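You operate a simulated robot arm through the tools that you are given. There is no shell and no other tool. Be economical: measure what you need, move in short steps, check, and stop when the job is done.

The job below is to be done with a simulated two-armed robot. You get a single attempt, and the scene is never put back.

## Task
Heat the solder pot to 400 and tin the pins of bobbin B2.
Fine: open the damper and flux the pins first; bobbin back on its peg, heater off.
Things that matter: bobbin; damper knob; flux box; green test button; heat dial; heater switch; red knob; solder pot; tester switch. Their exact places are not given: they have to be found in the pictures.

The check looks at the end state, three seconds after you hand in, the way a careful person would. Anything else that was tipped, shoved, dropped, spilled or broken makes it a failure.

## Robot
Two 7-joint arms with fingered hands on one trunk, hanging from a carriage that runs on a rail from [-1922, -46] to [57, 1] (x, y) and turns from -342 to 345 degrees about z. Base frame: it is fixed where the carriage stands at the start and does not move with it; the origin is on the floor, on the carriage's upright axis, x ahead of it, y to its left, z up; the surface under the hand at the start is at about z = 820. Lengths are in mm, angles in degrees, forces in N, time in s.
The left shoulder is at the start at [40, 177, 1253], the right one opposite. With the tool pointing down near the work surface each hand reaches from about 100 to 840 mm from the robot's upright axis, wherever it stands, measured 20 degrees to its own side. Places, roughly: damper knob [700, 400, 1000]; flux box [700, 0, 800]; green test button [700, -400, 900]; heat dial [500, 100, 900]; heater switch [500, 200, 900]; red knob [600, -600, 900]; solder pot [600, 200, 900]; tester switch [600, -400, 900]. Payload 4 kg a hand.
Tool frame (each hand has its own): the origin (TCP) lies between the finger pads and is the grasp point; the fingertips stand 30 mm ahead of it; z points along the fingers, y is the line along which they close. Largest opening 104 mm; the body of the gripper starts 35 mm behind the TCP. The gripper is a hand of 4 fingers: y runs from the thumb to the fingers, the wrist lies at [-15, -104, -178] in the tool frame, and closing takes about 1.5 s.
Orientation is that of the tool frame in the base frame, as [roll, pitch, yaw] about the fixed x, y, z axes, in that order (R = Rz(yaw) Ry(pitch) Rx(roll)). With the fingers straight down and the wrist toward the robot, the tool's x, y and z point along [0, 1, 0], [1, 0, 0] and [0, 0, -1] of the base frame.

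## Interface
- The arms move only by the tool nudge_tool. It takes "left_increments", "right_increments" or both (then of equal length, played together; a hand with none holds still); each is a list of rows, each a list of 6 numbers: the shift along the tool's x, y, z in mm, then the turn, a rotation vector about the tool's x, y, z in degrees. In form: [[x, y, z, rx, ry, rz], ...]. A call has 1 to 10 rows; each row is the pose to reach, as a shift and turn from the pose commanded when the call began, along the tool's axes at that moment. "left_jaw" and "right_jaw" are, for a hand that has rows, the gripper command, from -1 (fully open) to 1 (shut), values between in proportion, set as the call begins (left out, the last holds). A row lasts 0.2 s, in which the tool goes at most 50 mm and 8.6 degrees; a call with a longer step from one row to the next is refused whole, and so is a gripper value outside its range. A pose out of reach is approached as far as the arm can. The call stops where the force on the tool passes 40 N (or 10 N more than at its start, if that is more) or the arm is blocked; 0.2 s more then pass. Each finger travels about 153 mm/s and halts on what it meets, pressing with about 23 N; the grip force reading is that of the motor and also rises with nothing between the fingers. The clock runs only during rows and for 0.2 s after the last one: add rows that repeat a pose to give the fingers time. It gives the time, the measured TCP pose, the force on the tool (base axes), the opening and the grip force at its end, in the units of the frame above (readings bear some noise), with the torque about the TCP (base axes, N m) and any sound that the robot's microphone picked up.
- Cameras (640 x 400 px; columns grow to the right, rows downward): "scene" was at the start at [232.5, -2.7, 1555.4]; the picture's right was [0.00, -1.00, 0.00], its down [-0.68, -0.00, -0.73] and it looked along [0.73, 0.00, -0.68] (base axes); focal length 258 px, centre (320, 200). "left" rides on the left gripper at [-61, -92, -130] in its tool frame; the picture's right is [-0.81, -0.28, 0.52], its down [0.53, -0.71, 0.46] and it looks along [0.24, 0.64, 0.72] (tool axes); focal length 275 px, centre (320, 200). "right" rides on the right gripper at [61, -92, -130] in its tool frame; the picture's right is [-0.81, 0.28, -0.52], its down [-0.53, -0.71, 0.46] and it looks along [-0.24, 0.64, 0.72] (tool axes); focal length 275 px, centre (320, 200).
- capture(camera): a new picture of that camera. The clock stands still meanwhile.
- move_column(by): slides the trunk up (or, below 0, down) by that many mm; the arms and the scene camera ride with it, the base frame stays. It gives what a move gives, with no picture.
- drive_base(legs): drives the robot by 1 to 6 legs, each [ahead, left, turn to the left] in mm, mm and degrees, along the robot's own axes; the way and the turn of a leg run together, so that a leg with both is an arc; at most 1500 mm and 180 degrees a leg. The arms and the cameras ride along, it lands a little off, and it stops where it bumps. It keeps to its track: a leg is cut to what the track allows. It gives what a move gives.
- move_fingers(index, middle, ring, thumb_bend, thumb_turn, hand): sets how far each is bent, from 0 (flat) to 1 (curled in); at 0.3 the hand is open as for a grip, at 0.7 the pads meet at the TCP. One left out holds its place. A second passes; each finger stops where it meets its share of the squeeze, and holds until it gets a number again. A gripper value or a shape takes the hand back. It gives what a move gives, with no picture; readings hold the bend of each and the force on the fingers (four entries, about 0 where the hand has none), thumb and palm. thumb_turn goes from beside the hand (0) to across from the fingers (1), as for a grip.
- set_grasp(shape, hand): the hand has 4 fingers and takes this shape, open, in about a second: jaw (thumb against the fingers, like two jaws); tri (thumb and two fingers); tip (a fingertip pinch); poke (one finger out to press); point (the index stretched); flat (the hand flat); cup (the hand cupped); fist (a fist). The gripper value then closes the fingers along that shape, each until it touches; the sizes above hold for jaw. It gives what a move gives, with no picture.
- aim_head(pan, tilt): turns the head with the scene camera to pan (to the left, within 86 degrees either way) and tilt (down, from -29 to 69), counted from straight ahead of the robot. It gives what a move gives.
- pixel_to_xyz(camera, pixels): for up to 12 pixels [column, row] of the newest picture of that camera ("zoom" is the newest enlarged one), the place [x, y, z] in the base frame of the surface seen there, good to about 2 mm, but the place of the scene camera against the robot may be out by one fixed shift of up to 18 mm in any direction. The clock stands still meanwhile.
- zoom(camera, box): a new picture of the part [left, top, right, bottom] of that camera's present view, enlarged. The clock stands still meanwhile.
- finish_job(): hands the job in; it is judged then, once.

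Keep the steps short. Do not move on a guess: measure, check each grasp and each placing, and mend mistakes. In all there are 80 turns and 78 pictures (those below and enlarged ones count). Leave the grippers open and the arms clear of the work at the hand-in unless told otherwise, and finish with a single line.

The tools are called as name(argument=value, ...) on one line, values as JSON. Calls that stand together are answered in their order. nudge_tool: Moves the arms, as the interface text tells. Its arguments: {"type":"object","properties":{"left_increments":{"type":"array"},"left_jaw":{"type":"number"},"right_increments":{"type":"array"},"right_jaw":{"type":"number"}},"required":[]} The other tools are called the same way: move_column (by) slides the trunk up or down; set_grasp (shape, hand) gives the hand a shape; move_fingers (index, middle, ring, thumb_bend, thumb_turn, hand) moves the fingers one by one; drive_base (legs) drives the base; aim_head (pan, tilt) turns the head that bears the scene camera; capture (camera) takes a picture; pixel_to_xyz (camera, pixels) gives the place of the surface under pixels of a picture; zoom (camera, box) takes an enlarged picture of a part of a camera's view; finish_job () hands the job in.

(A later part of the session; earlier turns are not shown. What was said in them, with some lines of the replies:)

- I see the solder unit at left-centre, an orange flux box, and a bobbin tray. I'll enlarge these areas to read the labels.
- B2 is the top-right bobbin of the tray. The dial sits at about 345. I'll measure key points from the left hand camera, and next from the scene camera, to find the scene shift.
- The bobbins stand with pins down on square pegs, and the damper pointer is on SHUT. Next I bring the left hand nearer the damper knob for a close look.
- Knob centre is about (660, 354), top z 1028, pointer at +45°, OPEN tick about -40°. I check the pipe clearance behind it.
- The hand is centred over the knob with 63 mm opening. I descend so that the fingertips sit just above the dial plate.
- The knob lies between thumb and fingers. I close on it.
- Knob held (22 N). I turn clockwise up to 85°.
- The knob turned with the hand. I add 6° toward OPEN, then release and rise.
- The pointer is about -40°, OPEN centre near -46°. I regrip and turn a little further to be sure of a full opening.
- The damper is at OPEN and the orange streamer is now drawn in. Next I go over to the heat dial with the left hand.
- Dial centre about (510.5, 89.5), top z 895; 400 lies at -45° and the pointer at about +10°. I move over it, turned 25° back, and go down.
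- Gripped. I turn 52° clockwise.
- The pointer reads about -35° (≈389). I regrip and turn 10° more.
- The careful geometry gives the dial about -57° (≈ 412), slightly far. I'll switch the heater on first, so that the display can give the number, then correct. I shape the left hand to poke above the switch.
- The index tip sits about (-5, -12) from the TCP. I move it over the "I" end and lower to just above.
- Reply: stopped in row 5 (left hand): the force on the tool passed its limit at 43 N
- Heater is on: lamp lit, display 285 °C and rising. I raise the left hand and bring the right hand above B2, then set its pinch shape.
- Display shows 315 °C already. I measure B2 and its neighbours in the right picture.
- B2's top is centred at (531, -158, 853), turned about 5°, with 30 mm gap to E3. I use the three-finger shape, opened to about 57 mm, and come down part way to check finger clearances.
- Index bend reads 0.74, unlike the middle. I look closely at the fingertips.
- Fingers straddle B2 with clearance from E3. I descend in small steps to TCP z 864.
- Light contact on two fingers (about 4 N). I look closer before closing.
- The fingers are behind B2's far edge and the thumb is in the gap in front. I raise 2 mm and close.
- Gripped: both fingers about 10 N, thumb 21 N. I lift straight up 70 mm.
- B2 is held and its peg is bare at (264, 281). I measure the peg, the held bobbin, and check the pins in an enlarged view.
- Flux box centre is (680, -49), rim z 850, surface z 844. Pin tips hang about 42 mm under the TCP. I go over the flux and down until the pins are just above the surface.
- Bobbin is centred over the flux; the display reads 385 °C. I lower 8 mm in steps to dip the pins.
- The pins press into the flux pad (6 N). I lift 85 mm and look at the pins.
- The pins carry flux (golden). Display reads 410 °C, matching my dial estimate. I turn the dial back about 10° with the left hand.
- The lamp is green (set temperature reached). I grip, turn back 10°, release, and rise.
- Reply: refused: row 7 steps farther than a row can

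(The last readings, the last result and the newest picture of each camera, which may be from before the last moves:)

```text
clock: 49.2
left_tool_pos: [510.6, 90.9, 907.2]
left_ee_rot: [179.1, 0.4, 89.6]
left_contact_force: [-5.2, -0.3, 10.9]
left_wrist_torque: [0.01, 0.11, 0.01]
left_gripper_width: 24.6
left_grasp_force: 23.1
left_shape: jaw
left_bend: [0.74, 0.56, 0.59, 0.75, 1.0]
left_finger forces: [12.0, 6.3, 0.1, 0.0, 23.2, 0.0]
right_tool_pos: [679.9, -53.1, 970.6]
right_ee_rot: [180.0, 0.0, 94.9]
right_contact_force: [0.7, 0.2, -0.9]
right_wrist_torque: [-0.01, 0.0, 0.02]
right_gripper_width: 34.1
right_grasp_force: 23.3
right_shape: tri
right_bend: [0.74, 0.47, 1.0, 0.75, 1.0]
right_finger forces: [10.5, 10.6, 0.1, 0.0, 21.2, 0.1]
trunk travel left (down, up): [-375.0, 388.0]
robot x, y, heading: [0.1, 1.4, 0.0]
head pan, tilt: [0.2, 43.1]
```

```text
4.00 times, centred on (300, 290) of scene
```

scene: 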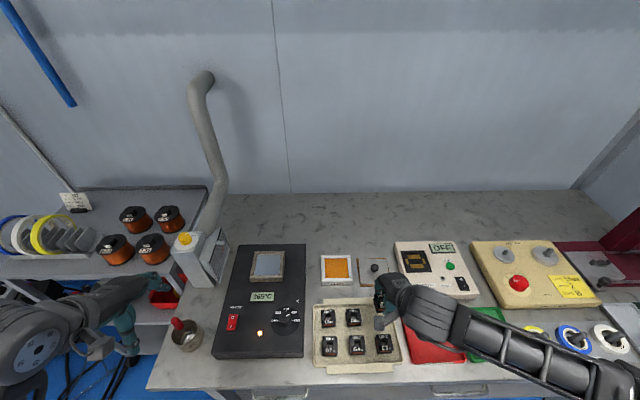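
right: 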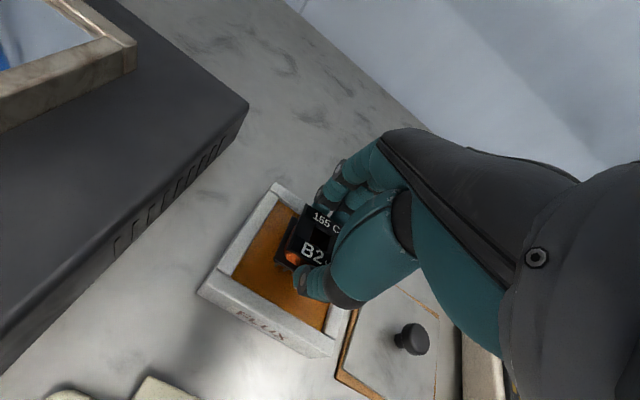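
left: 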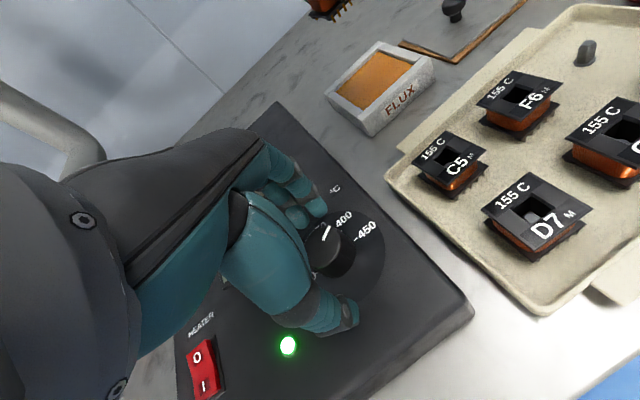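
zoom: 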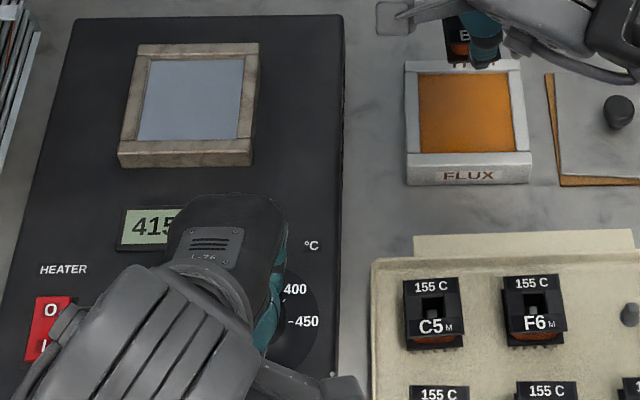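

Display showed 415, so the setpoint had been about 413–415. I turn back 4° more while holding, then release and withdraw in shorter steps.

nudge_tool(left_increments=[[0, 0, 0, 0, 0, -4], [0, 0, 0, 0, 0, -4]])

nudge_tool(left_increments=[[0, 0, 0, 0, 0, 0], [0, 0, 0, 0, 0, 0], [0, 0, 0, 0, 0, 0], [0, 0, 0, 0, 0, 0], [0, 0, -40, 0, 0, 0], [0, 0, -80, 0, 0, 0], [10, -30, -100, 0, 0, 0], [30, -60, -120, 0, 0, 0], [60, -90, -130, 0, 0, 0], [100, -110, -130, 0, 0, 0]], left_jaw=-0.2)

zoom(camera="scene", box=[220, 260, 320, 340])

```text
clock: 49.8
left_tool_pos: [510.8, 89.4, 908.2]
left_ee_rot: [179.1, 0.4, 93.6]
left_contact_force: [-4.3, 0.3, 10.8]
left_wrist_torque: [-0.03, 0.1, 0.0]
left_gripper_width: 24.6
left_grasp_force: 23.2
left_shape: jaw
left_bend: [0.74, 0.56, 0.59, 0.75, 1.0]
left_finger forces: [12.0, 6.5, 0.1, 0.0, 23.2, 0.0]
right_tool_pos: [680.7, -52.8, 969.6]
right_ee_rot: [-180.0, 0.0, 95.0]
right_contact_force: [0.2, 0.5, 0.0]
right_wrist_torque: [0.01, 0.0, 0.01]
right_gripper_width: 33.8
right_grasp_force: 22.4
right_shape: tri
right_bend: [0.74, 0.47, 1.0, 0.75, 1.0]
right_finger forces: [10.6, 10.5, 0.1, 0.0, 21.3, 0.0]
trunk travel left (down, up): [-375.0, 388.0]
robot x, y, heading: [0.7, -0.1, 0.3]
head pan, tilt: [0.2, 43.1]
```

```text
clock: 52.0
left_tool_pos: [406.8, 182.3, 1029.9]
left_ee_rot: [179.2, 0.5, 93.6]
left_contact_force: [-0.1, 0.1, -0.2]
left_wrist_torque: [0.01, -0.03, -0.01]
left_gripper_width: 62.2
left_grasp_force: 0.0
left_shape: jaw
left_bend: [0.29, 0.41, 0.37, 0.65, 1.0]
left_finger forces: [0.0, 0.1, 0.0, 0.0, 0.1, 0.0]
left hand out of reach, approached as far as the arm can: row 10
right_tool_pos: [681.1, -52.4, 971.2]
right_ee_rot: [180.0, 0.0, 95.1]
right_contact_force: [-0.3, -0.6, 0.4]
right_wrist_torque: [0.01, -0.03, -0.03]
right_gripper_width: 34.0
right_grasp_force: 23.1
right_shape: tri
right_bend: [0.74, 0.47, 1.0, 0.75, 1.0]
right_finger forces: [10.6, 10.5, 0.1, 0.1, 21.2, 0.0]
trunk travel left (down, up): [-375.0, 388.0]
robot x, y, heading: [0.2, 1.7, -0.0]
head pan, tilt: [0.2, 43.1]
```

```text
5.00 times, centred on (270, 300) of scene
```

zoom: 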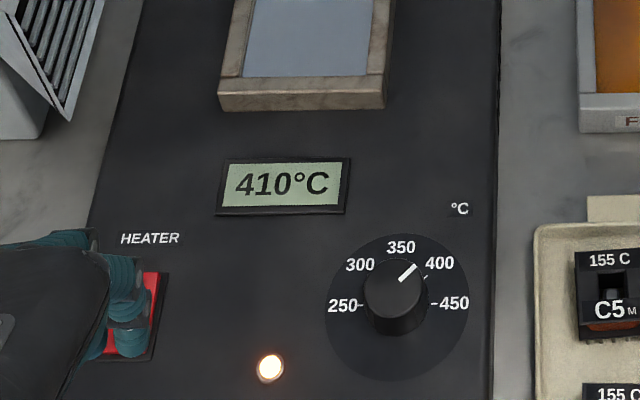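

Pointer now about -43° (≈398) and the pot is cooling from 410. I move the left hand aside and bring the bobbin over the pot, staying high.

nudge_tool(left_increments=[[35, 0, 0, 0, 0, 0], [70, 5, 0, 0, 0, 0], [105, 10, 0, 0, 0, 0], [140, 20, 0, 0, 0, 0], [150, 30, 0, 0, 0, 0], [150, 30, 0, 0, 0, 0]], right_increments=[[0, 0, 0, 0, 0, 0], [41, 0, 0, 0, 0, 0], [82, 0, 0, 0, 0, 0], [123, 0, 0, 0, 0, 0], [164, 0, 0, 0, 0, 0], [206, 0, 0, 0, 0, 0]])

capture(camera="right")

zoom(camera="scene", box=[200, 220, 320, 340])

```text
clock: 53.4
left_tool_pos: [427.9, 332.0, 1030.5]
left_ee_rot: [179.2, 0.3, 93.6]
left_contact_force: [-0.9, 0.3, -0.8]
left_wrist_torque: [0.01, -0.01, -0.01]
left_gripper_width: 62.1
left_grasp_force: 0.0
left_shape: jaw
left_bend: [0.29, 0.41, 0.37, 0.65, 1.0]
left_finger forces: [0.0, 0.0, 0.0, 0.0, 0.0, 0.1]
left hand out of reach, approached as far as the arm can: row 1, 2
right_tool_pos: [661.5, 153.3, 971.6]
right_ee_rot: [-180.0, -0.1, 95.0]
right_contact_force: [-0.1, -0.1, -1.0]
right_wrist_torque: [-0.02, 0.02, 0.01]
right_gripper_width: 34.1
right_grasp_force: 23.0
right_shape: tri
right_bend: [0.74, 0.47, 1.0, 0.75, 1.0]
right_finger forces: [10.5, 10.5, 0.1, 0.0, 20.8, 0.0]
trunk travel left (down, up): [-375.0, 388.0]
robot x, y, heading: [0.4, -2.9, 0.2]
head pan, tilt: [0.2, 43.1]
```

```text
20 pictures are left
```

right: 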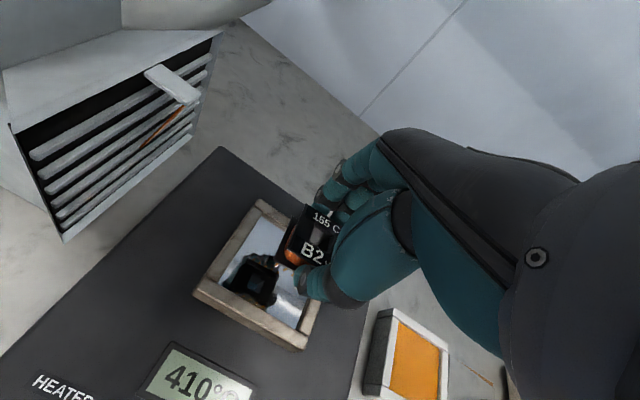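

```text
3.33 times, centred on (260, 280) of scene
```

zoom: 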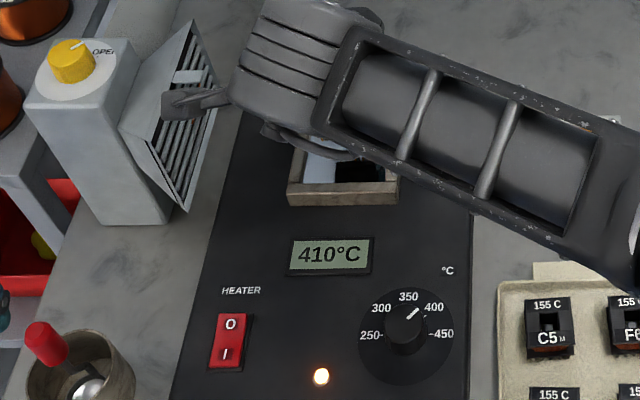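

I measure the pot frame and solder surface in the right picture.

pixel_to_xyz(camera="right", pixels=[[258, 201], [196, 291], [302, 346], [262, 217], [212, 287], [298, 330], [228, 272], [290, 290], [268, 230], [305, 206], [298, 250], [280, 264]])

nudge_tool(right_increments=[[0, 0, 0, 0, 0, 0], [0, 0, 0, 0, 0, 0], [0, 0, 0, 0, 0, 0], [0, 0, 0, 0, 0, 0], [0, 0, 0, 0, 0, 0], [0, 0, 0, 0, 0, 0], [0, 0, 0, 0, 0, 0], [0, 0, 0, 0, 0, 0], [0, 0, 0, 0, 0, 0], [0, 0, 0, 0, 0, 0]])

zoom(camera="right", box=[130, 190, 350, 400])

```text
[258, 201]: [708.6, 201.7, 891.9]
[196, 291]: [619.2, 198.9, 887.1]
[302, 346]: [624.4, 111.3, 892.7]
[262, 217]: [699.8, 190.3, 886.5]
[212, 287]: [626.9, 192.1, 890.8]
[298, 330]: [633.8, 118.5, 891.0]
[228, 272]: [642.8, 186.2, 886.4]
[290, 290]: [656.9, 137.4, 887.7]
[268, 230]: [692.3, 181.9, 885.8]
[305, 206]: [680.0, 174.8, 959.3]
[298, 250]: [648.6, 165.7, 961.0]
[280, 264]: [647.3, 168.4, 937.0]
```

```text
clock: 55.6
left_tool_pos: [427.7, 329.9, 1030.4]
left_ee_rot: [179.3, 0.4, 93.6]
left_contact_force: [-1.1, -0.2, 0.3]
left_wrist_torque: [-0.03, -0.02, 0.02]
left_gripper_width: 62.2
left_grasp_force: 0.2
left_shape: jaw
left_bend: [0.29, 0.41, 0.37, 0.65, 1.0]
left_finger forces: [0.1, 0.0, 0.1, 0.0, 0.0, 0.0]
right_tool_pos: [662.5, 150.3, 970.4]
right_ee_rot: [-180.0, 0.0, 95.0]
right_contact_force: [-0.2, -0.4, -0.8]
right_wrist_torque: [-0.01, -0.04, -0.01]
right_gripper_width: 34.0
right_grasp_force: 23.6
right_shape: tri
right_bend: [0.74, 0.47, 1.0, 0.75, 1.0]
right_finger forces: [10.5, 10.5, 0.0, 0.1, 21.0, 0.0]
trunk travel left (down, up): [-375.0, 388.0]
robot x, y, heading: [-3.7, 0.1, 0.0]
head pan, tilt: [0.2, 43.1]
```

```text
1.90 times, centred on (240, 295) of right
```

zoom: 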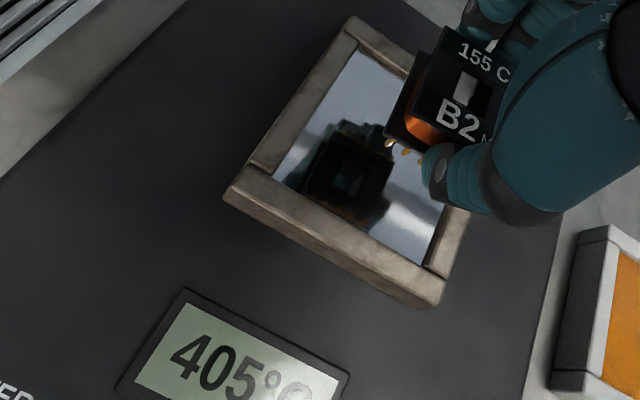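

Surface is about z 886.5 and the pot centre (664, 156); it has cooled to 405 °C. I centre and lower to just above the solder while it settles.

nudge_tool(right_increments=[[5, 1, 10, 0, 0, 0], [5, 1, 25, 0, 0, 0], [5, 1, 38, 0, 0, 0], [5, 1, 41, 0, 0, 0], [5, 1, 41, 0, 0, 0], [5, 1, 41, 0, 0, 0], [5, 1, 41, 0, 0, 0], [5, 1, 41, 0, 0, 0], [5, 1, 41, 0, 0, 0], [5, 1, 41, 0, 0, 0]])

capture(camera="right")

```text
clock: 57.8
left_tool_pos: [426.9, 328.1, 1030.7]
left_ee_rot: [179.3, 0.4, 93.6]
left_contact_force: [0.7, 0.2, -0.8]
left_wrist_torque: [0.0, 0.02, 0.0]
left_gripper_width: 62.1
left_grasp_force: 0.1
left_shape: jaw
left_bend: [0.29, 0.41, 0.37, 0.65, 1.0]
left_finger forces: [0.0, 0.0, 0.1, 0.0, 0.1, 0.0]
right_tool_pos: [665.5, 159.2, 931.0]
right_ee_rot: [-179.9, 0.1, 94.9]
right_contact_force: [0.1, 0.3, 0.0]
right_wrist_torque: [0.01, 0.01, 0.01]
right_gripper_width: 34.1
right_grasp_force: 22.9
right_shape: tri
right_bend: [0.74, 0.47, 1.0, 0.75, 1.0]
right_finger forces: [10.4, 10.5, 0.0, 0.1, 20.9, 0.0]
trunk travel left (down, up): [-375.0, 388.0]
robot x, y, heading: [0.1, -0.9, -0.4]
head pan, tilt: [0.2, 43.1]
```

```text
17 pictures are left
```

right: 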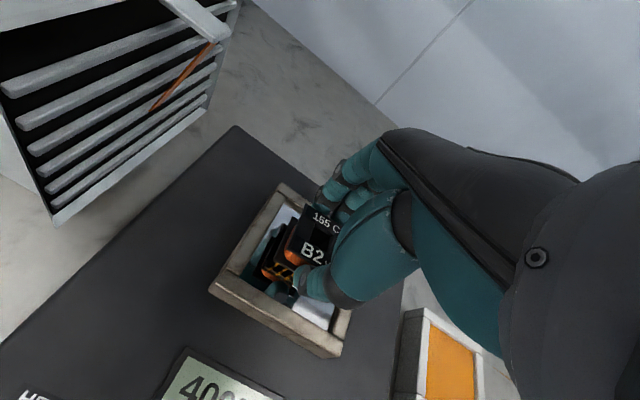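

Display about 400. I lower 7 mm in small steps and dwell.

nudge_tool(right_increments=[[0, 0, 2, 0, 0, 0], [0, 0, 4, 0, 0, 0], [0, 0, 6, 0, 0, 0], [0, 0, 7, 0, 0, 0], [0, 0, 7, 0, 0, 0], [0, 0, 7, 0, 0, 0]])

zoom(camera="right", box=[190, 190, 350, 400])

```text
clock: 59.2
left_tool_pos: [428.0, 329.0, 1031.1]
left_ee_rot: [179.3, 0.4, 93.5]
left_contact_force: [0.2, 0.0, 0.7]
left_wrist_torque: [0.02, 0.0, -0.01]
left_gripper_width: 62.2
left_grasp_force: 0.0
left_shape: jaw
left_bend: [0.29, 0.41, 0.37, 0.65, 1.0]
left_finger forces: [0.1, 0.0, 0.0, 0.0, 0.1, 0.0]
right_tool_pos: [664.8, 159.6, 924.3]
right_ee_rot: [179.9, -0.1, 95.0]
right_contact_force: [-5.2, -1.1, 16.6]
right_wrist_torque: [-0.01, -0.01, -0.05]
right_gripper_width: 34.0
right_grasp_force: 23.0
right_shape: tri
right_bend: [0.75, 0.47, 1.0, 0.75, 1.0]
right_finger forces: [10.4, 10.5, 0.0, 0.0, 26.0, 0.1]
trunk travel left (down, up): [-375.0, 388.0]
robot x, y, heading: [-2.7, 2.3, -0.1]
head pan, tilt: [0.2, 43.1]
```

```text
1.90 times, centred on (270, 295) of right
```

zoom: 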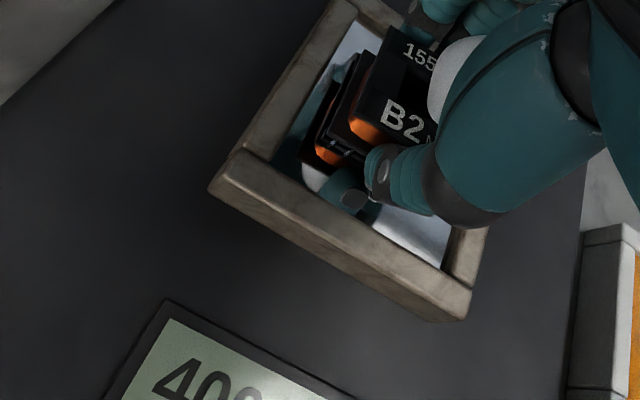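

Pins are in contact with the solder (16 N) and fume puffs appear. I hold about 1.5 s and lift out.

nudge_tool(right_increments=[[0, 0, 0, 0, 0, 0], [0, 0, 0, 0, 0, 0], [0, 0, 0, 0, 0, 0], [0, 0, 0, 0, 0, 0], [0, 0, 0, 0, 0, 0], [0, 0, 0, 0, 0, 0], [0, 0, -5, 0, 0, 0], [0, 0, -15, 0, 0, 0], [0, 0, -30, 0, 0, 0], [0, 0, -50, 0, 0, 0]])

zoom(camera="right", box=[260, 190, 360, 300])

```text
clock: 61.4
left_tool_pos: [426.3, 329.5, 1030.4]
left_ee_rot: [179.2, 0.4, 93.6]
left_contact_force: [0.2, 0.3, 0.6]
left_wrist_torque: [-0.02, 0.01, 0.0]
left_gripper_width: 62.2
left_grasp_force: 0.0
left_shape: jaw
left_bend: [0.29, 0.41, 0.37, 0.65, 1.0]
left_finger forces: [0.1, 0.1, 0.0, 0.0, 0.0, 0.0]
right_tool_pos: [663.2, 159.5, 971.1]
right_ee_rot: [179.9, 0.0, 95.0]
right_contact_force: [0.6, 0.5, -1.3]
right_wrist_torque: [-0.04, 0.01, -0.02]
right_gripper_width: 34.2
right_grasp_force: 23.4
right_shape: tri
right_bend: [0.75, 0.47, 1.0, 0.75, 1.0]
right_finger forces: [10.5, 10.4, 0.0, 0.0, 21.0, 0.0]
trunk travel left (down, up): [-375.0, 388.0]
robot x, y, heading: [1.7, -0.3, -0.0]
head pan, tilt: [0.2, 43.1]
```

```text
3.64 times, centred on (310, 245) of right
```

zoom: 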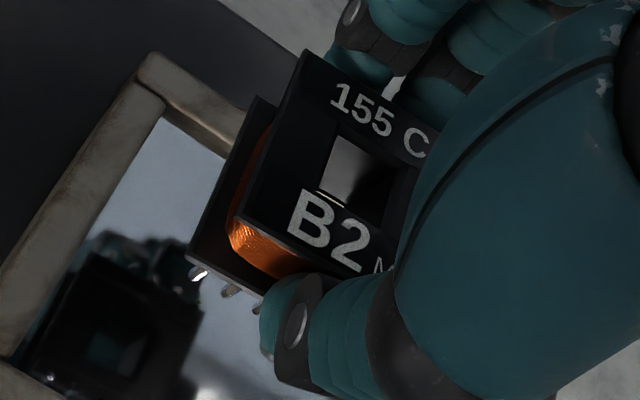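

The pins are now bright silver: tinned. I measure the held bobbin's corners and centre hole for setting it back.

pixel_to_xyz(camera="zoom", pixels=[[308, 56], [432, 155], [240, 235], [342, 140], [318, 195], [300, 180], [380, 120], [270, 140], [192, 260], [262, 104]])

```text
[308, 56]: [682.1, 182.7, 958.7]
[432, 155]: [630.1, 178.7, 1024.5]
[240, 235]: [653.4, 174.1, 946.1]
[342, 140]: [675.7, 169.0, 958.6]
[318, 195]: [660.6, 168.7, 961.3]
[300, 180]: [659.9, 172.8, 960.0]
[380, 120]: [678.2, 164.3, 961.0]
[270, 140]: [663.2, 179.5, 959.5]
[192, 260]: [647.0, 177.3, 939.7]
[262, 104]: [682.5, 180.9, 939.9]
```

The bobbin is level in the grip. I return at this height to exactly above its peg (summed commands: -306.6, -158.5).

nudge_tool(right_increments=[[-39, -20, 0, 0, 0, 0], [-78, -40, 0, 0, 0, 0], [-117, -60, 0, 0, 0, 0], [-156, -80, 0, 0, 0, 0], [-195, -100, 0, 0, 0, 0], [-234, -120, 0, 0, 0, 0], [-273, -140, 0, 0, 0, 0], [-306.6, -158.5, 20, 0, 0, 0], [-306.6, -158.5, 60, 0, 0, 0], [-306.6, -158.5, 76, 0, 0, 0]])

zoom(camera="right", box=[240, 180, 360, 320])

zoom(camera="scene", box=[200, 240, 400, 360])

```text
clock: 63.6
left_tool_pos: [427.3, 329.2, 1031.3]
left_ee_rot: [179.1, 0.3, 93.6]
left_contact_force: [-0.1, 0.2, -0.1]
left_wrist_torque: [0.04, 0.02, -0.02]
left_gripper_width: 61.9
left_grasp_force: 0.0
left_shape: jaw
left_bend: [0.29, 0.41, 0.37, 0.65, 1.0]
left_finger forces: [0.0, 0.0, 0.0, 0.0, 0.0, 0.0]
right_tool_pos: [533.0, -161.2, 894.2]
right_ee_rot: [180.0, 0.1, 95.1]
right_contact_force: [-1.1, 0.0, -0.7]
right_wrist_torque: [-0.03, 0.02, 0.01]
right_gripper_width: 33.8
right_grasp_force: 23.3
right_shape: tri
right_bend: [0.75, 0.47, 1.0, 0.75, 1.0]
right_finger forces: [10.4, 10.2, 0.0, 0.0, 20.7, 0.0]
trunk travel left (down, up): [-375.0, 388.0]
robot x, y, heading: [-3.1, 1.1, -0.3]
head pan, tilt: [0.2, 43.1]
```

```text
2.86 times, centred on (300, 250) of right
```

zoom: 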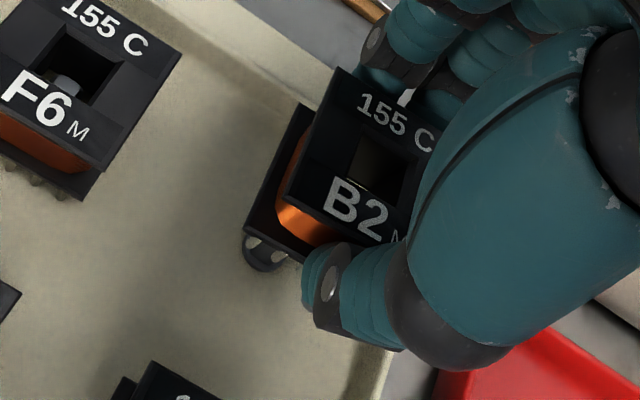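

```text
3.20 times, centred on (300, 300) of scene
```

zoom: 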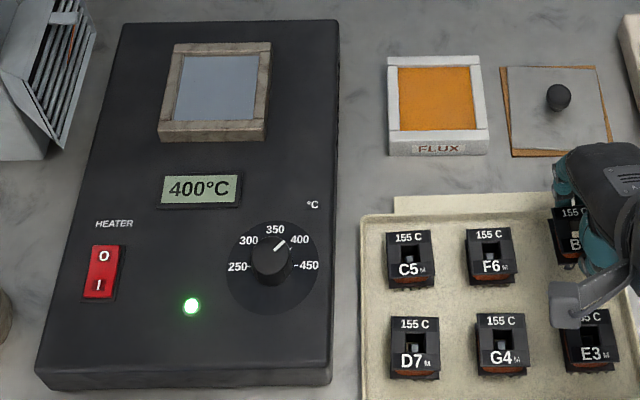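

400 °C with a green lamp — set exactly. The bobbin is above its peg. I lower 30 mm in small steps, watching force.

nudge_tool(right_increments=[[0, 0, 6, 0, 0, 0], [0, 0, 12, 0, 0, 0], [0, 0, 18, 0, 0, 0], [0, 0, 23, 0, 0, 0], [0, 0, 27, 0, 0, 0], [0, 0, 29, 0, 0, 0], [0, 0, 29, 0, 0, 0]])

zoom(camera="right", box=[220, 180, 360, 320])

```text
clock: 65.2
left_tool_pos: [426.8, 330.1, 1030.0]
left_ee_rot: [179.2, 0.3, 93.6]
left_contact_force: [1.0, -0.2, -0.2]
left_wrist_torque: [0.03, 0.02, -0.01]
left_gripper_width: 62.0
left_grasp_force: 0.2
left_shape: jaw
left_bend: [0.29, 0.41, 0.37, 0.65, 1.0]
left_finger forces: [0.0, 0.0, 0.0, 0.0, 0.1, 0.0]
right_tool_pos: [533.0, -160.2, 865.9]
right_ee_rot: [180.0, 0.0, 95.0]
right_contact_force: [-0.5, -0.2, -0.7]
right_wrist_torque: [-0.01, 0.02, 0.01]
right_gripper_width: 34.1
right_grasp_force: 23.4
right_shape: tri
right_bend: [0.75, 0.47, 1.0, 0.75, 1.0]
right_finger forces: [10.3, 10.3, 0.0, 0.0, 20.9, 0.0]
trunk travel left (down, up): [-375.0, 388.0]
robot x, y, heading: [-0.6, 1.3, -0.1]
head pan, tilt: [0.2, 43.1]
```

```text
2.86 times, centred on (290, 250) of right
```

zoom: 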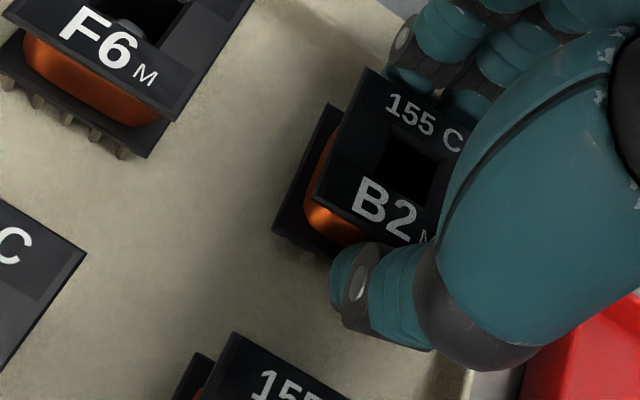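

No resistance, so it's around the peg. I lower up to 3 mm more to feel the seat.

nudge_tool(right_increments=[[0, 0, 1, 0, 0, 0], [0, 0, 2, 0, 0, 0], [0, 0, 3, 0, 0, 0], [0, 0, 3, 0, 0, 0]])

```text
clock: 66.2
left_tool_pos: [427.2, 328.1, 1030.8]
left_ee_rot: [179.2, 0.4, 93.6]
left_contact_force: [-0.2, 0.0, 0.2]
left_wrist_torque: [0.0, -0.01, -0.02]
left_gripper_width: 62.4
left_grasp_force: 0.1
left_shape: jaw
left_bend: [0.29, 0.41, 0.37, 0.65, 1.0]
left_finger forces: [0.1, 0.0, 0.0, 0.0, 0.0, 0.0]
right_tool_pos: [532.5, -159.9, 864.1]
right_ee_rot: [180.0, -0.1, 95.0]
right_contact_force: [-1.7, -1.0, 4.2]
right_wrist_torque: [-0.05, -0.08, -0.02]
right_gripper_width: 33.9
right_grasp_force: 23.1
right_shape: tri
right_bend: [0.75, 0.47, 1.0, 0.75, 1.0]
right_finger forces: [9.8, 10.1, 0.1, 0.0, 22.1, 0.0]
trunk travel left (down, up): [-375.0, 388.0]
robot x, y, heading: [1.9, 1.6, -0.1]
head pan, tilt: [0.2, 43.1]
```

Seat felt (4 N). I open to the earlier width, wait, and then rise straight up.

nudge_tool(right_increments=[[0, 0, 0, 0, 0, 0], [0, 0, 0, 0, 0, 0], [0, 0, 0, 0, 0, 0], [0, 0, -5, 0, 0, 0], [0, 0, -15, 0, 0, 0], [0, 0, -40, 0, 0, 0], [0, 0, -80, 0, 0, 0], [0, 0, -120, 0, 0, 0]], right_jaw=-0.06)

zoom(camera="right", box=[120, 200, 320, 380])

```text
clock: 68.0
left_tool_pos: [428.7, 328.8, 1030.5]
left_ee_rot: [179.2, 0.3, 93.6]
left_contact_force: [-0.3, 0.4, -0.4]
left_wrist_torque: [-0.01, 0.02, 0.01]
left_gripper_width: 62.3
left_grasp_force: 0.1
left_shape: jaw
left_bend: [0.29, 0.41, 0.37, 0.65, 1.0]
left_finger forces: [0.0, 0.0, 0.0, 0.0, 0.1, 0.0]
right_tool_pos: [533.5, -161.1, 982.7]
right_ee_rot: [180.0, 0.0, 95.0]
right_contact_force: [-1.0, -0.2, -0.4]
right_wrist_torque: [0.0, -0.03, 0.01]
right_gripper_width: 54.8
right_grasp_force: 0.1
right_shape: tri
right_bend: [0.74, 0.43, 0.99, 0.68, 1.0]
right_finger forces: [0.1, 0.0, 0.0, 0.0, 0.0, 0.0]
trunk travel left (down, up): [-375.0, 388.0]
robot x, y, heading: [1.2, -2.3, -0.0]
head pan, tilt: [0.2, 43.1]
```

```text
2.22 times, centred on (220, 290) of right
```

zoom: 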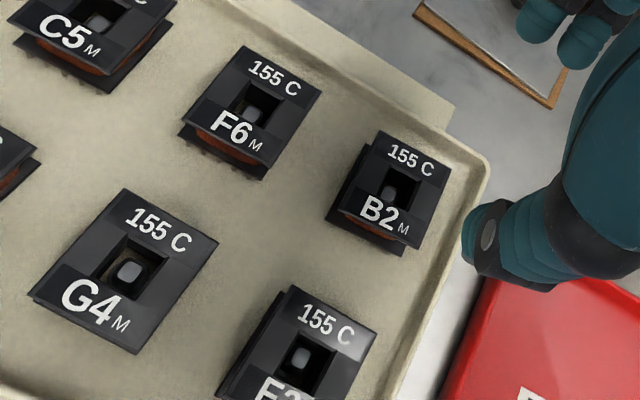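

B2 sits on its peg, peg visible in the hole. Now heater off: left hand to poke over the "O" end; the right hand opens and rises.

set_grasp(hand="left", shape="poke")

nudge_tool(left_increments=[[-25, 20, 0, 0, 0, 1], [-50, 40, 0, 0, 0, 2], [-75, 60, 0, 0, 0, 3], [-106, 83.5, 20, 0, 0, 3.9], [-106.5, 83.5, 60, 0, 0, 3.9], [-106.5, 83.5, 100, 0, 0, 3.9], [-106.5, 83.5, 106, 0, 0, 3.9]], right_increments=[[0, 0, -30, 0, 0, 0], [0, 0, -60, 0, 0, 0], [0, 0, -90, 0, 0, 0], [0, 0, -120, 0, 0, 0], [-20, -10, -140, 0, 0, 0], [-40, -20, -150, 0, 0, 0], [-60, -30, -160, 0, 0, 0]], right_jaw=-1)

capture(camera="left")

```text
clock: 68.9
left_tool_pos: [427.0, 329.1, 1030.6]
left_ee_rot: [179.1, 0.4, 93.6]
left_contact_force: [0.1, -0.3, 0.4]
left_wrist_torque: [0.03, -0.02, 0.01]
left_gripper_width: 0.0
left_grasp_force: 0.1
left_shape: poke
left_bend: [0.7, 0.7, 0.99, 1.0, 1.0]
left_finger forces: [0.1, 0.0, 0.1, 0.0, 0.1, 0.0]
right_tool_pos: [534.7, -160.5, 982.3]
right_ee_rot: [179.9, 0.1, 95.0]
right_contact_force: [-0.3, 0.4, -0.4]
right_wrist_torque: [-0.02, 0.04, 0.02]
right_gripper_width: 54.8
right_grasp_force: 0.0
right_shape: tri
right_bend: [0.74, 0.43, 0.99, 0.68, 1.0]
right_finger forces: [0.0, 0.0, 0.0, 0.0, 0.0, 0.1]
trunk travel left (down, up): [-375.0, 388.0]
robot x, y, heading: [0.5, -2.0, -0.1]
head pan, tilt: [0.2, 43.1]
```

```text
clock: 70.5
left_tool_pos: [519.5, 231.4, 927.6]
left_ee_rot: [179.1, 0.4, 89.6]
left_contact_force: [1.0, 0.2, -0.4]
left_wrist_torque: [0.03, 0.02, -0.02]
left_gripper_width: 0.3
left_grasp_force: 0.0
left_shape: poke
left_bend: [0.7, 0.7, 0.99, 1.0, 1.0]
left_finger forces: [0.0, 0.0, 0.0, 0.0, 0.0, 0.0]
right_tool_pos: [507.4, -223.7, 1143.3]
right_ee_rot: [180.0, -0.1, 94.9]
right_contact_force: [0.6, -0.3, -0.8]
right_wrist_torque: [0.01, 0.02, -0.01]
right_gripper_width: 104.0
right_grasp_force: 0.1
right_shape: tri
right_bend: [0.3, 0.3, 0.99, 0.3, 0.98]
right_finger forces: [0.0, 0.0, 0.0, 0.0, 0.0, 0.0]
trunk travel left (down, up): [-375.0, 388.0]
robot x, y, heading: [1.3, 5.0, -0.1]
head pan, tilt: [0.2, 43.1]
```

```text
10 pictures are left
```

left: 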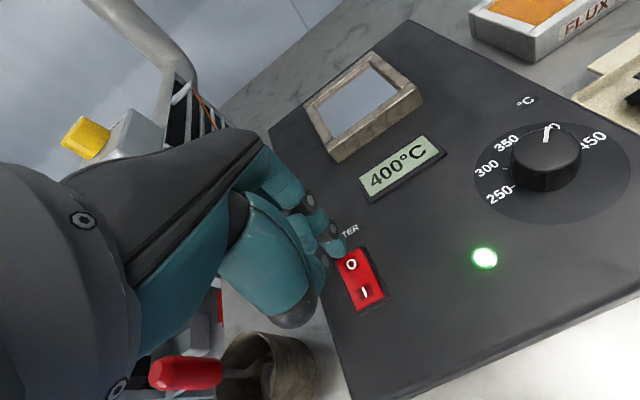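

The finger will land at the far "O" edge (345, 252). I shift 4 mm nearer and press down.

nudge_tool(left_increments=[[-3, -4, 6, 0, 0, 0], [-3, -4, 12, 0, 0, 0], [-3, -4, 17, 0, 0, 0], [-3, -4, 21, 0, 0, 0], [-3, -4, 25, 0, 0, 0], [-3, -4, 29, 0, 0, 0]])

capture(camera="left")

```text
clock: 71.9
left_tool_pos: [523.2, 227.3, 909.2]
left_ee_rot: [177.6, 0.7, 89.6]
left_contact_force: [4.4, 0.3, 13.8]
left_wrist_torque: [0.15, -0.15, -0.03]
left_gripper_width: 0.0
left_grasp_force: 0.1
left_shape: poke
left_bend: [0.7, 0.7, 0.99, 1.0, 1.0]
left_finger forces: [0.1, 14.6, 0.1, 0.1, 0.0, 0.0]
right_tool_pos: [509.9, -222.8, 1144.1]
right_ee_rot: [179.8, 0.0, 94.9]
right_contact_force: [1.0, 0.3, 0.1]
right_wrist_torque: [-0.03, 0.02, -0.02]
right_gripper_width: 103.9
right_grasp_force: 0.0
right_shape: tri
right_bend: [0.3, 0.3, 0.99, 0.3, 0.98]
right_finger forces: [0.0, 0.2, 0.0, 0.0, 0.0, 0.0]
trunk travel left (down, up): [-375.0, 388.0]
robot x, y, heading: [-1.2, -2.5, 0.0]
head pan, tilt: [0.2, 43.1]
stopped in row 6 (left hand): the force on the tool passed its limit at 42 N (the readings are from after the stop); the commanded pose is now the measured one
```

```text
9 pictures are left
```

left: 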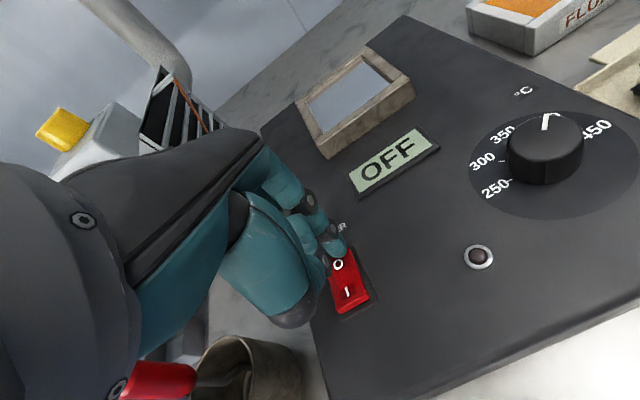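

The heater is off: display OFF, lamp dark. I lift the left hand away and open it.

nudge_tool(left_increments=[[0, 0, -30, 0, 0, 0], [0, 0, -70, 0, 0, 0], [0, 0, -110, 0, 0, 0], [10, -20, -150, 0, 0, 0], [40, -40, -180, 0, 0, 0], [70, -50, -210, 0, 0, 0], [90, -60, -240, 0, 0, 0]])

set_grasp(hand="left", shape="jaw")

set_grasp(hand="right", shape="jaw")

capture(camera="scene")

zoom(camera="scene", box=[200, 240, 400, 370])

zoom(camera="scene", box=[340, 300, 400, 340])

```text
clock: 73.5
left_tool_pos: [451.3, 318.5, 1145.7]
left_ee_rot: [178.3, 0.4, 89.7]
left_contact_force: [0.9, -0.4, -0.3]
left_wrist_torque: [0.01, 0.02, 0.01]
left_gripper_width: 0.2
left_grasp_force: 0.1
left_shape: poke
left_bend: [0.7, 0.7, 0.99, 1.0, 1.0]
left_finger forces: [0.0, 0.1, 0.0, 0.0, 0.0, 0.1]
right_tool_pos: [507.9, -221.6, 1142.6]
right_ee_rot: [-179.9, -0.1, 95.1]
right_contact_force: [0.0, 0.2, 0.7]
right_wrist_torque: [-0.02, -0.01, 0.01]
right_gripper_width: 103.8
right_grasp_force: 0.2
right_shape: tri
right_bend: [0.3, 0.3, 0.99, 0.3, 0.98]
right_finger forces: [0.0, 0.0, 0.0, 0.0, 0.1, 0.1]
trunk travel left (down, up): [-375.0, 388.0]
robot x, y, heading: [-0.7, -1.4, 0.2]
head pan, tilt: [0.2, 43.1]
```

```text
clock: 74.4
left_tool_pos: [450.5, 318.3, 1145.8]
left_ee_rot: [178.2, 0.6, 89.6]
left_contact_force: [0.7, 0.5, 0.6]
left_wrist_torque: [-0.01, 0.01, -0.02]
left_gripper_width: 103.8
left_grasp_force: 0.0
left_shape: jaw
left_bend: [0.3, 0.3, 0.3, 0.3, 0.98]
left_finger forces: [0.0, 0.0, 0.0, 0.0, 0.0, 0.1]
right_tool_pos: [507.8, -223.8, 1143.4]
right_ee_rot: [179.9, 0.0, 95.0]
right_contact_force: [-0.3, -0.2, -0.1]
right_wrist_torque: [-0.02, -0.01, -0.03]
right_gripper_width: 103.9
right_grasp_force: 0.0
right_shape: tri
right_bend: [0.3, 0.3, 0.99, 0.3, 0.98]
right_finger forces: [0.0, 0.1, 0.1, 0.1, 0.0, 0.1]
trunk travel left (down, up): [-375.0, 388.0]
robot x, y, heading: [0.8, -2.8, 0.2]
head pan, tilt: [0.2, 43.1]
```

```text
clock: 75.3
left_tool_pos: [451.1, 318.0, 1144.8]
left_ee_rot: [178.3, 0.5, 89.6]
left_contact_force: [-0.5, 0.7, -0.6]
left_wrist_torque: [0.02, 0.01, -0.02]
left_gripper_width: 104.1
left_grasp_force: 0.1
left_shape: jaw
left_bend: [0.3, 0.3, 0.3, 0.3, 0.98]
left_finger forces: [0.0, 0.0, 0.0, 0.0, 0.1, 0.0]
right_tool_pos: [507.9, -222.8, 1142.6]
right_ee_rot: [180.0, 0.0, 94.9]
right_contact_force: [-0.2, 0.5, 0.0]
right_wrist_torque: [-0.01, -0.05, -0.03]
right_gripper_width: 103.9
right_grasp_force: 0.1
right_shape: jaw
right_bend: [0.3, 0.3, 0.3, 0.3, 0.98]
right_finger forces: [0.0, 0.0, 0.1, 0.1, 0.1, 0.0]
trunk travel left (down, up): [-375.0, 388.0]
robot x, y, heading: [-2.4, 1.0, -0.0]
head pan, tilt: [0.2, 43.1]
```

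```text
8 pictures are left
```

scene: 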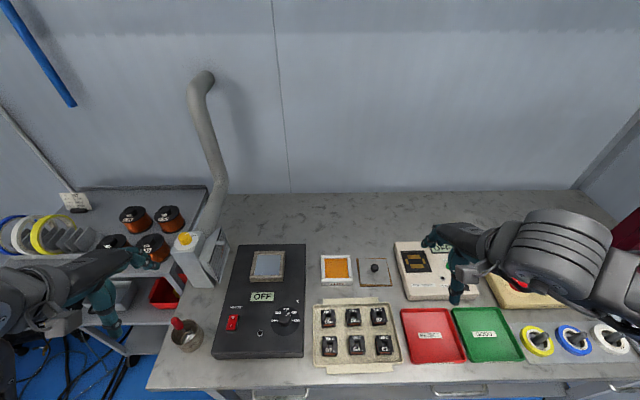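

```text
3.08 times, centred on (300, 305) of scene
```

zoom: 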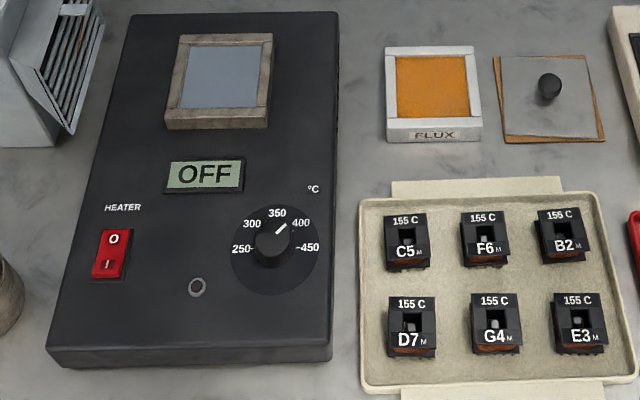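

```text
10.00 times, centred on (370, 320) of scene
```

zoom: 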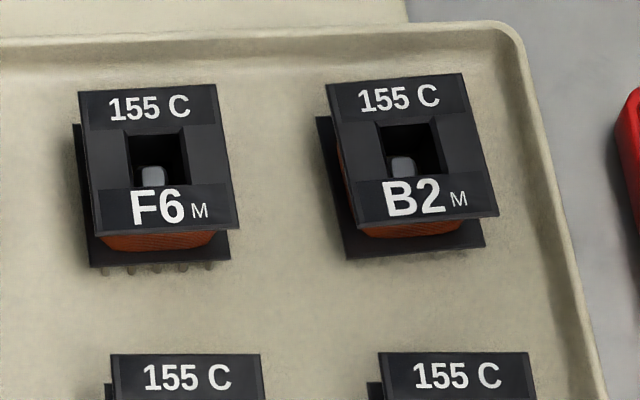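

B2's pins are hard to see in this view. I check it with the right camera from its present spot.

capture(camera="right")

zoom(camera="scene", box=[362, 300, 398, 335])

```text
5 pictures are left
```

right: 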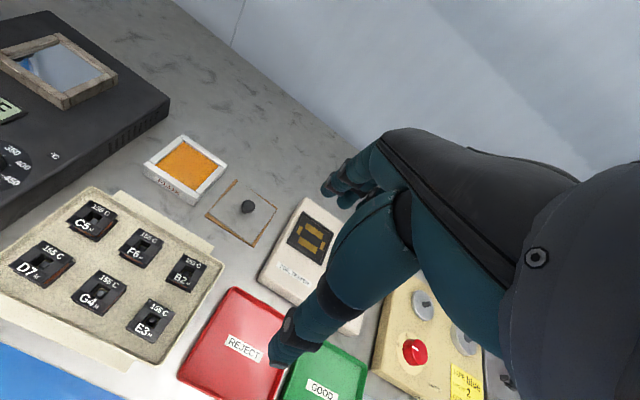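

```text
11.43 times, centred on (380, 318) of scene
```

zoom: 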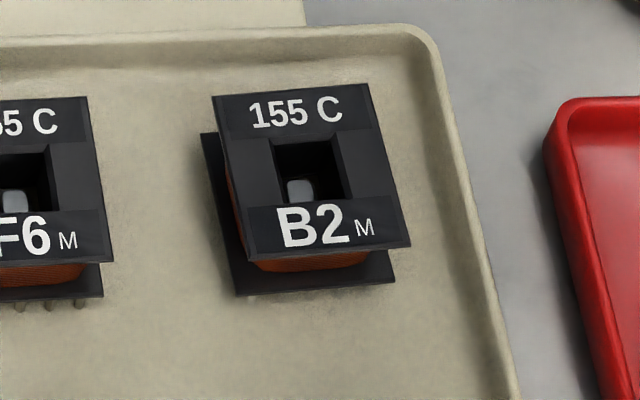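

pixel_to_xyz(camera="zoom", pixels=[[230, 110], [390, 235], [360, 110], [250, 240], [65, 170], [90, 240], [300, 187], [14, 200], [245, 285], [80, 290]])

```text
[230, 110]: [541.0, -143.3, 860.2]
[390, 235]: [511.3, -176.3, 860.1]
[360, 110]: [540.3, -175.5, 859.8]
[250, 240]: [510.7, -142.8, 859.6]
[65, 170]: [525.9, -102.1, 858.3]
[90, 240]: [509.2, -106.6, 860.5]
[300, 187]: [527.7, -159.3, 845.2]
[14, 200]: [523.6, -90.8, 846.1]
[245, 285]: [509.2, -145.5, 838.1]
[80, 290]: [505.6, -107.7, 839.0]
```

B2 sits level at the same height as F6 (z 860 both in the scene frame), with its peg in the hole. The damper is open, the dial is at 400, and the heater is off. Both hands are open and clear, so I hand in.

finish_job()

```text
The job is handed in.
```

B2's pins were fluxed and tinned at 400 °C with the damper open, B2 is back on its peg and the heater is off; the bobbin tray shifted about 2 mm when I gripped B2, and I left it there.
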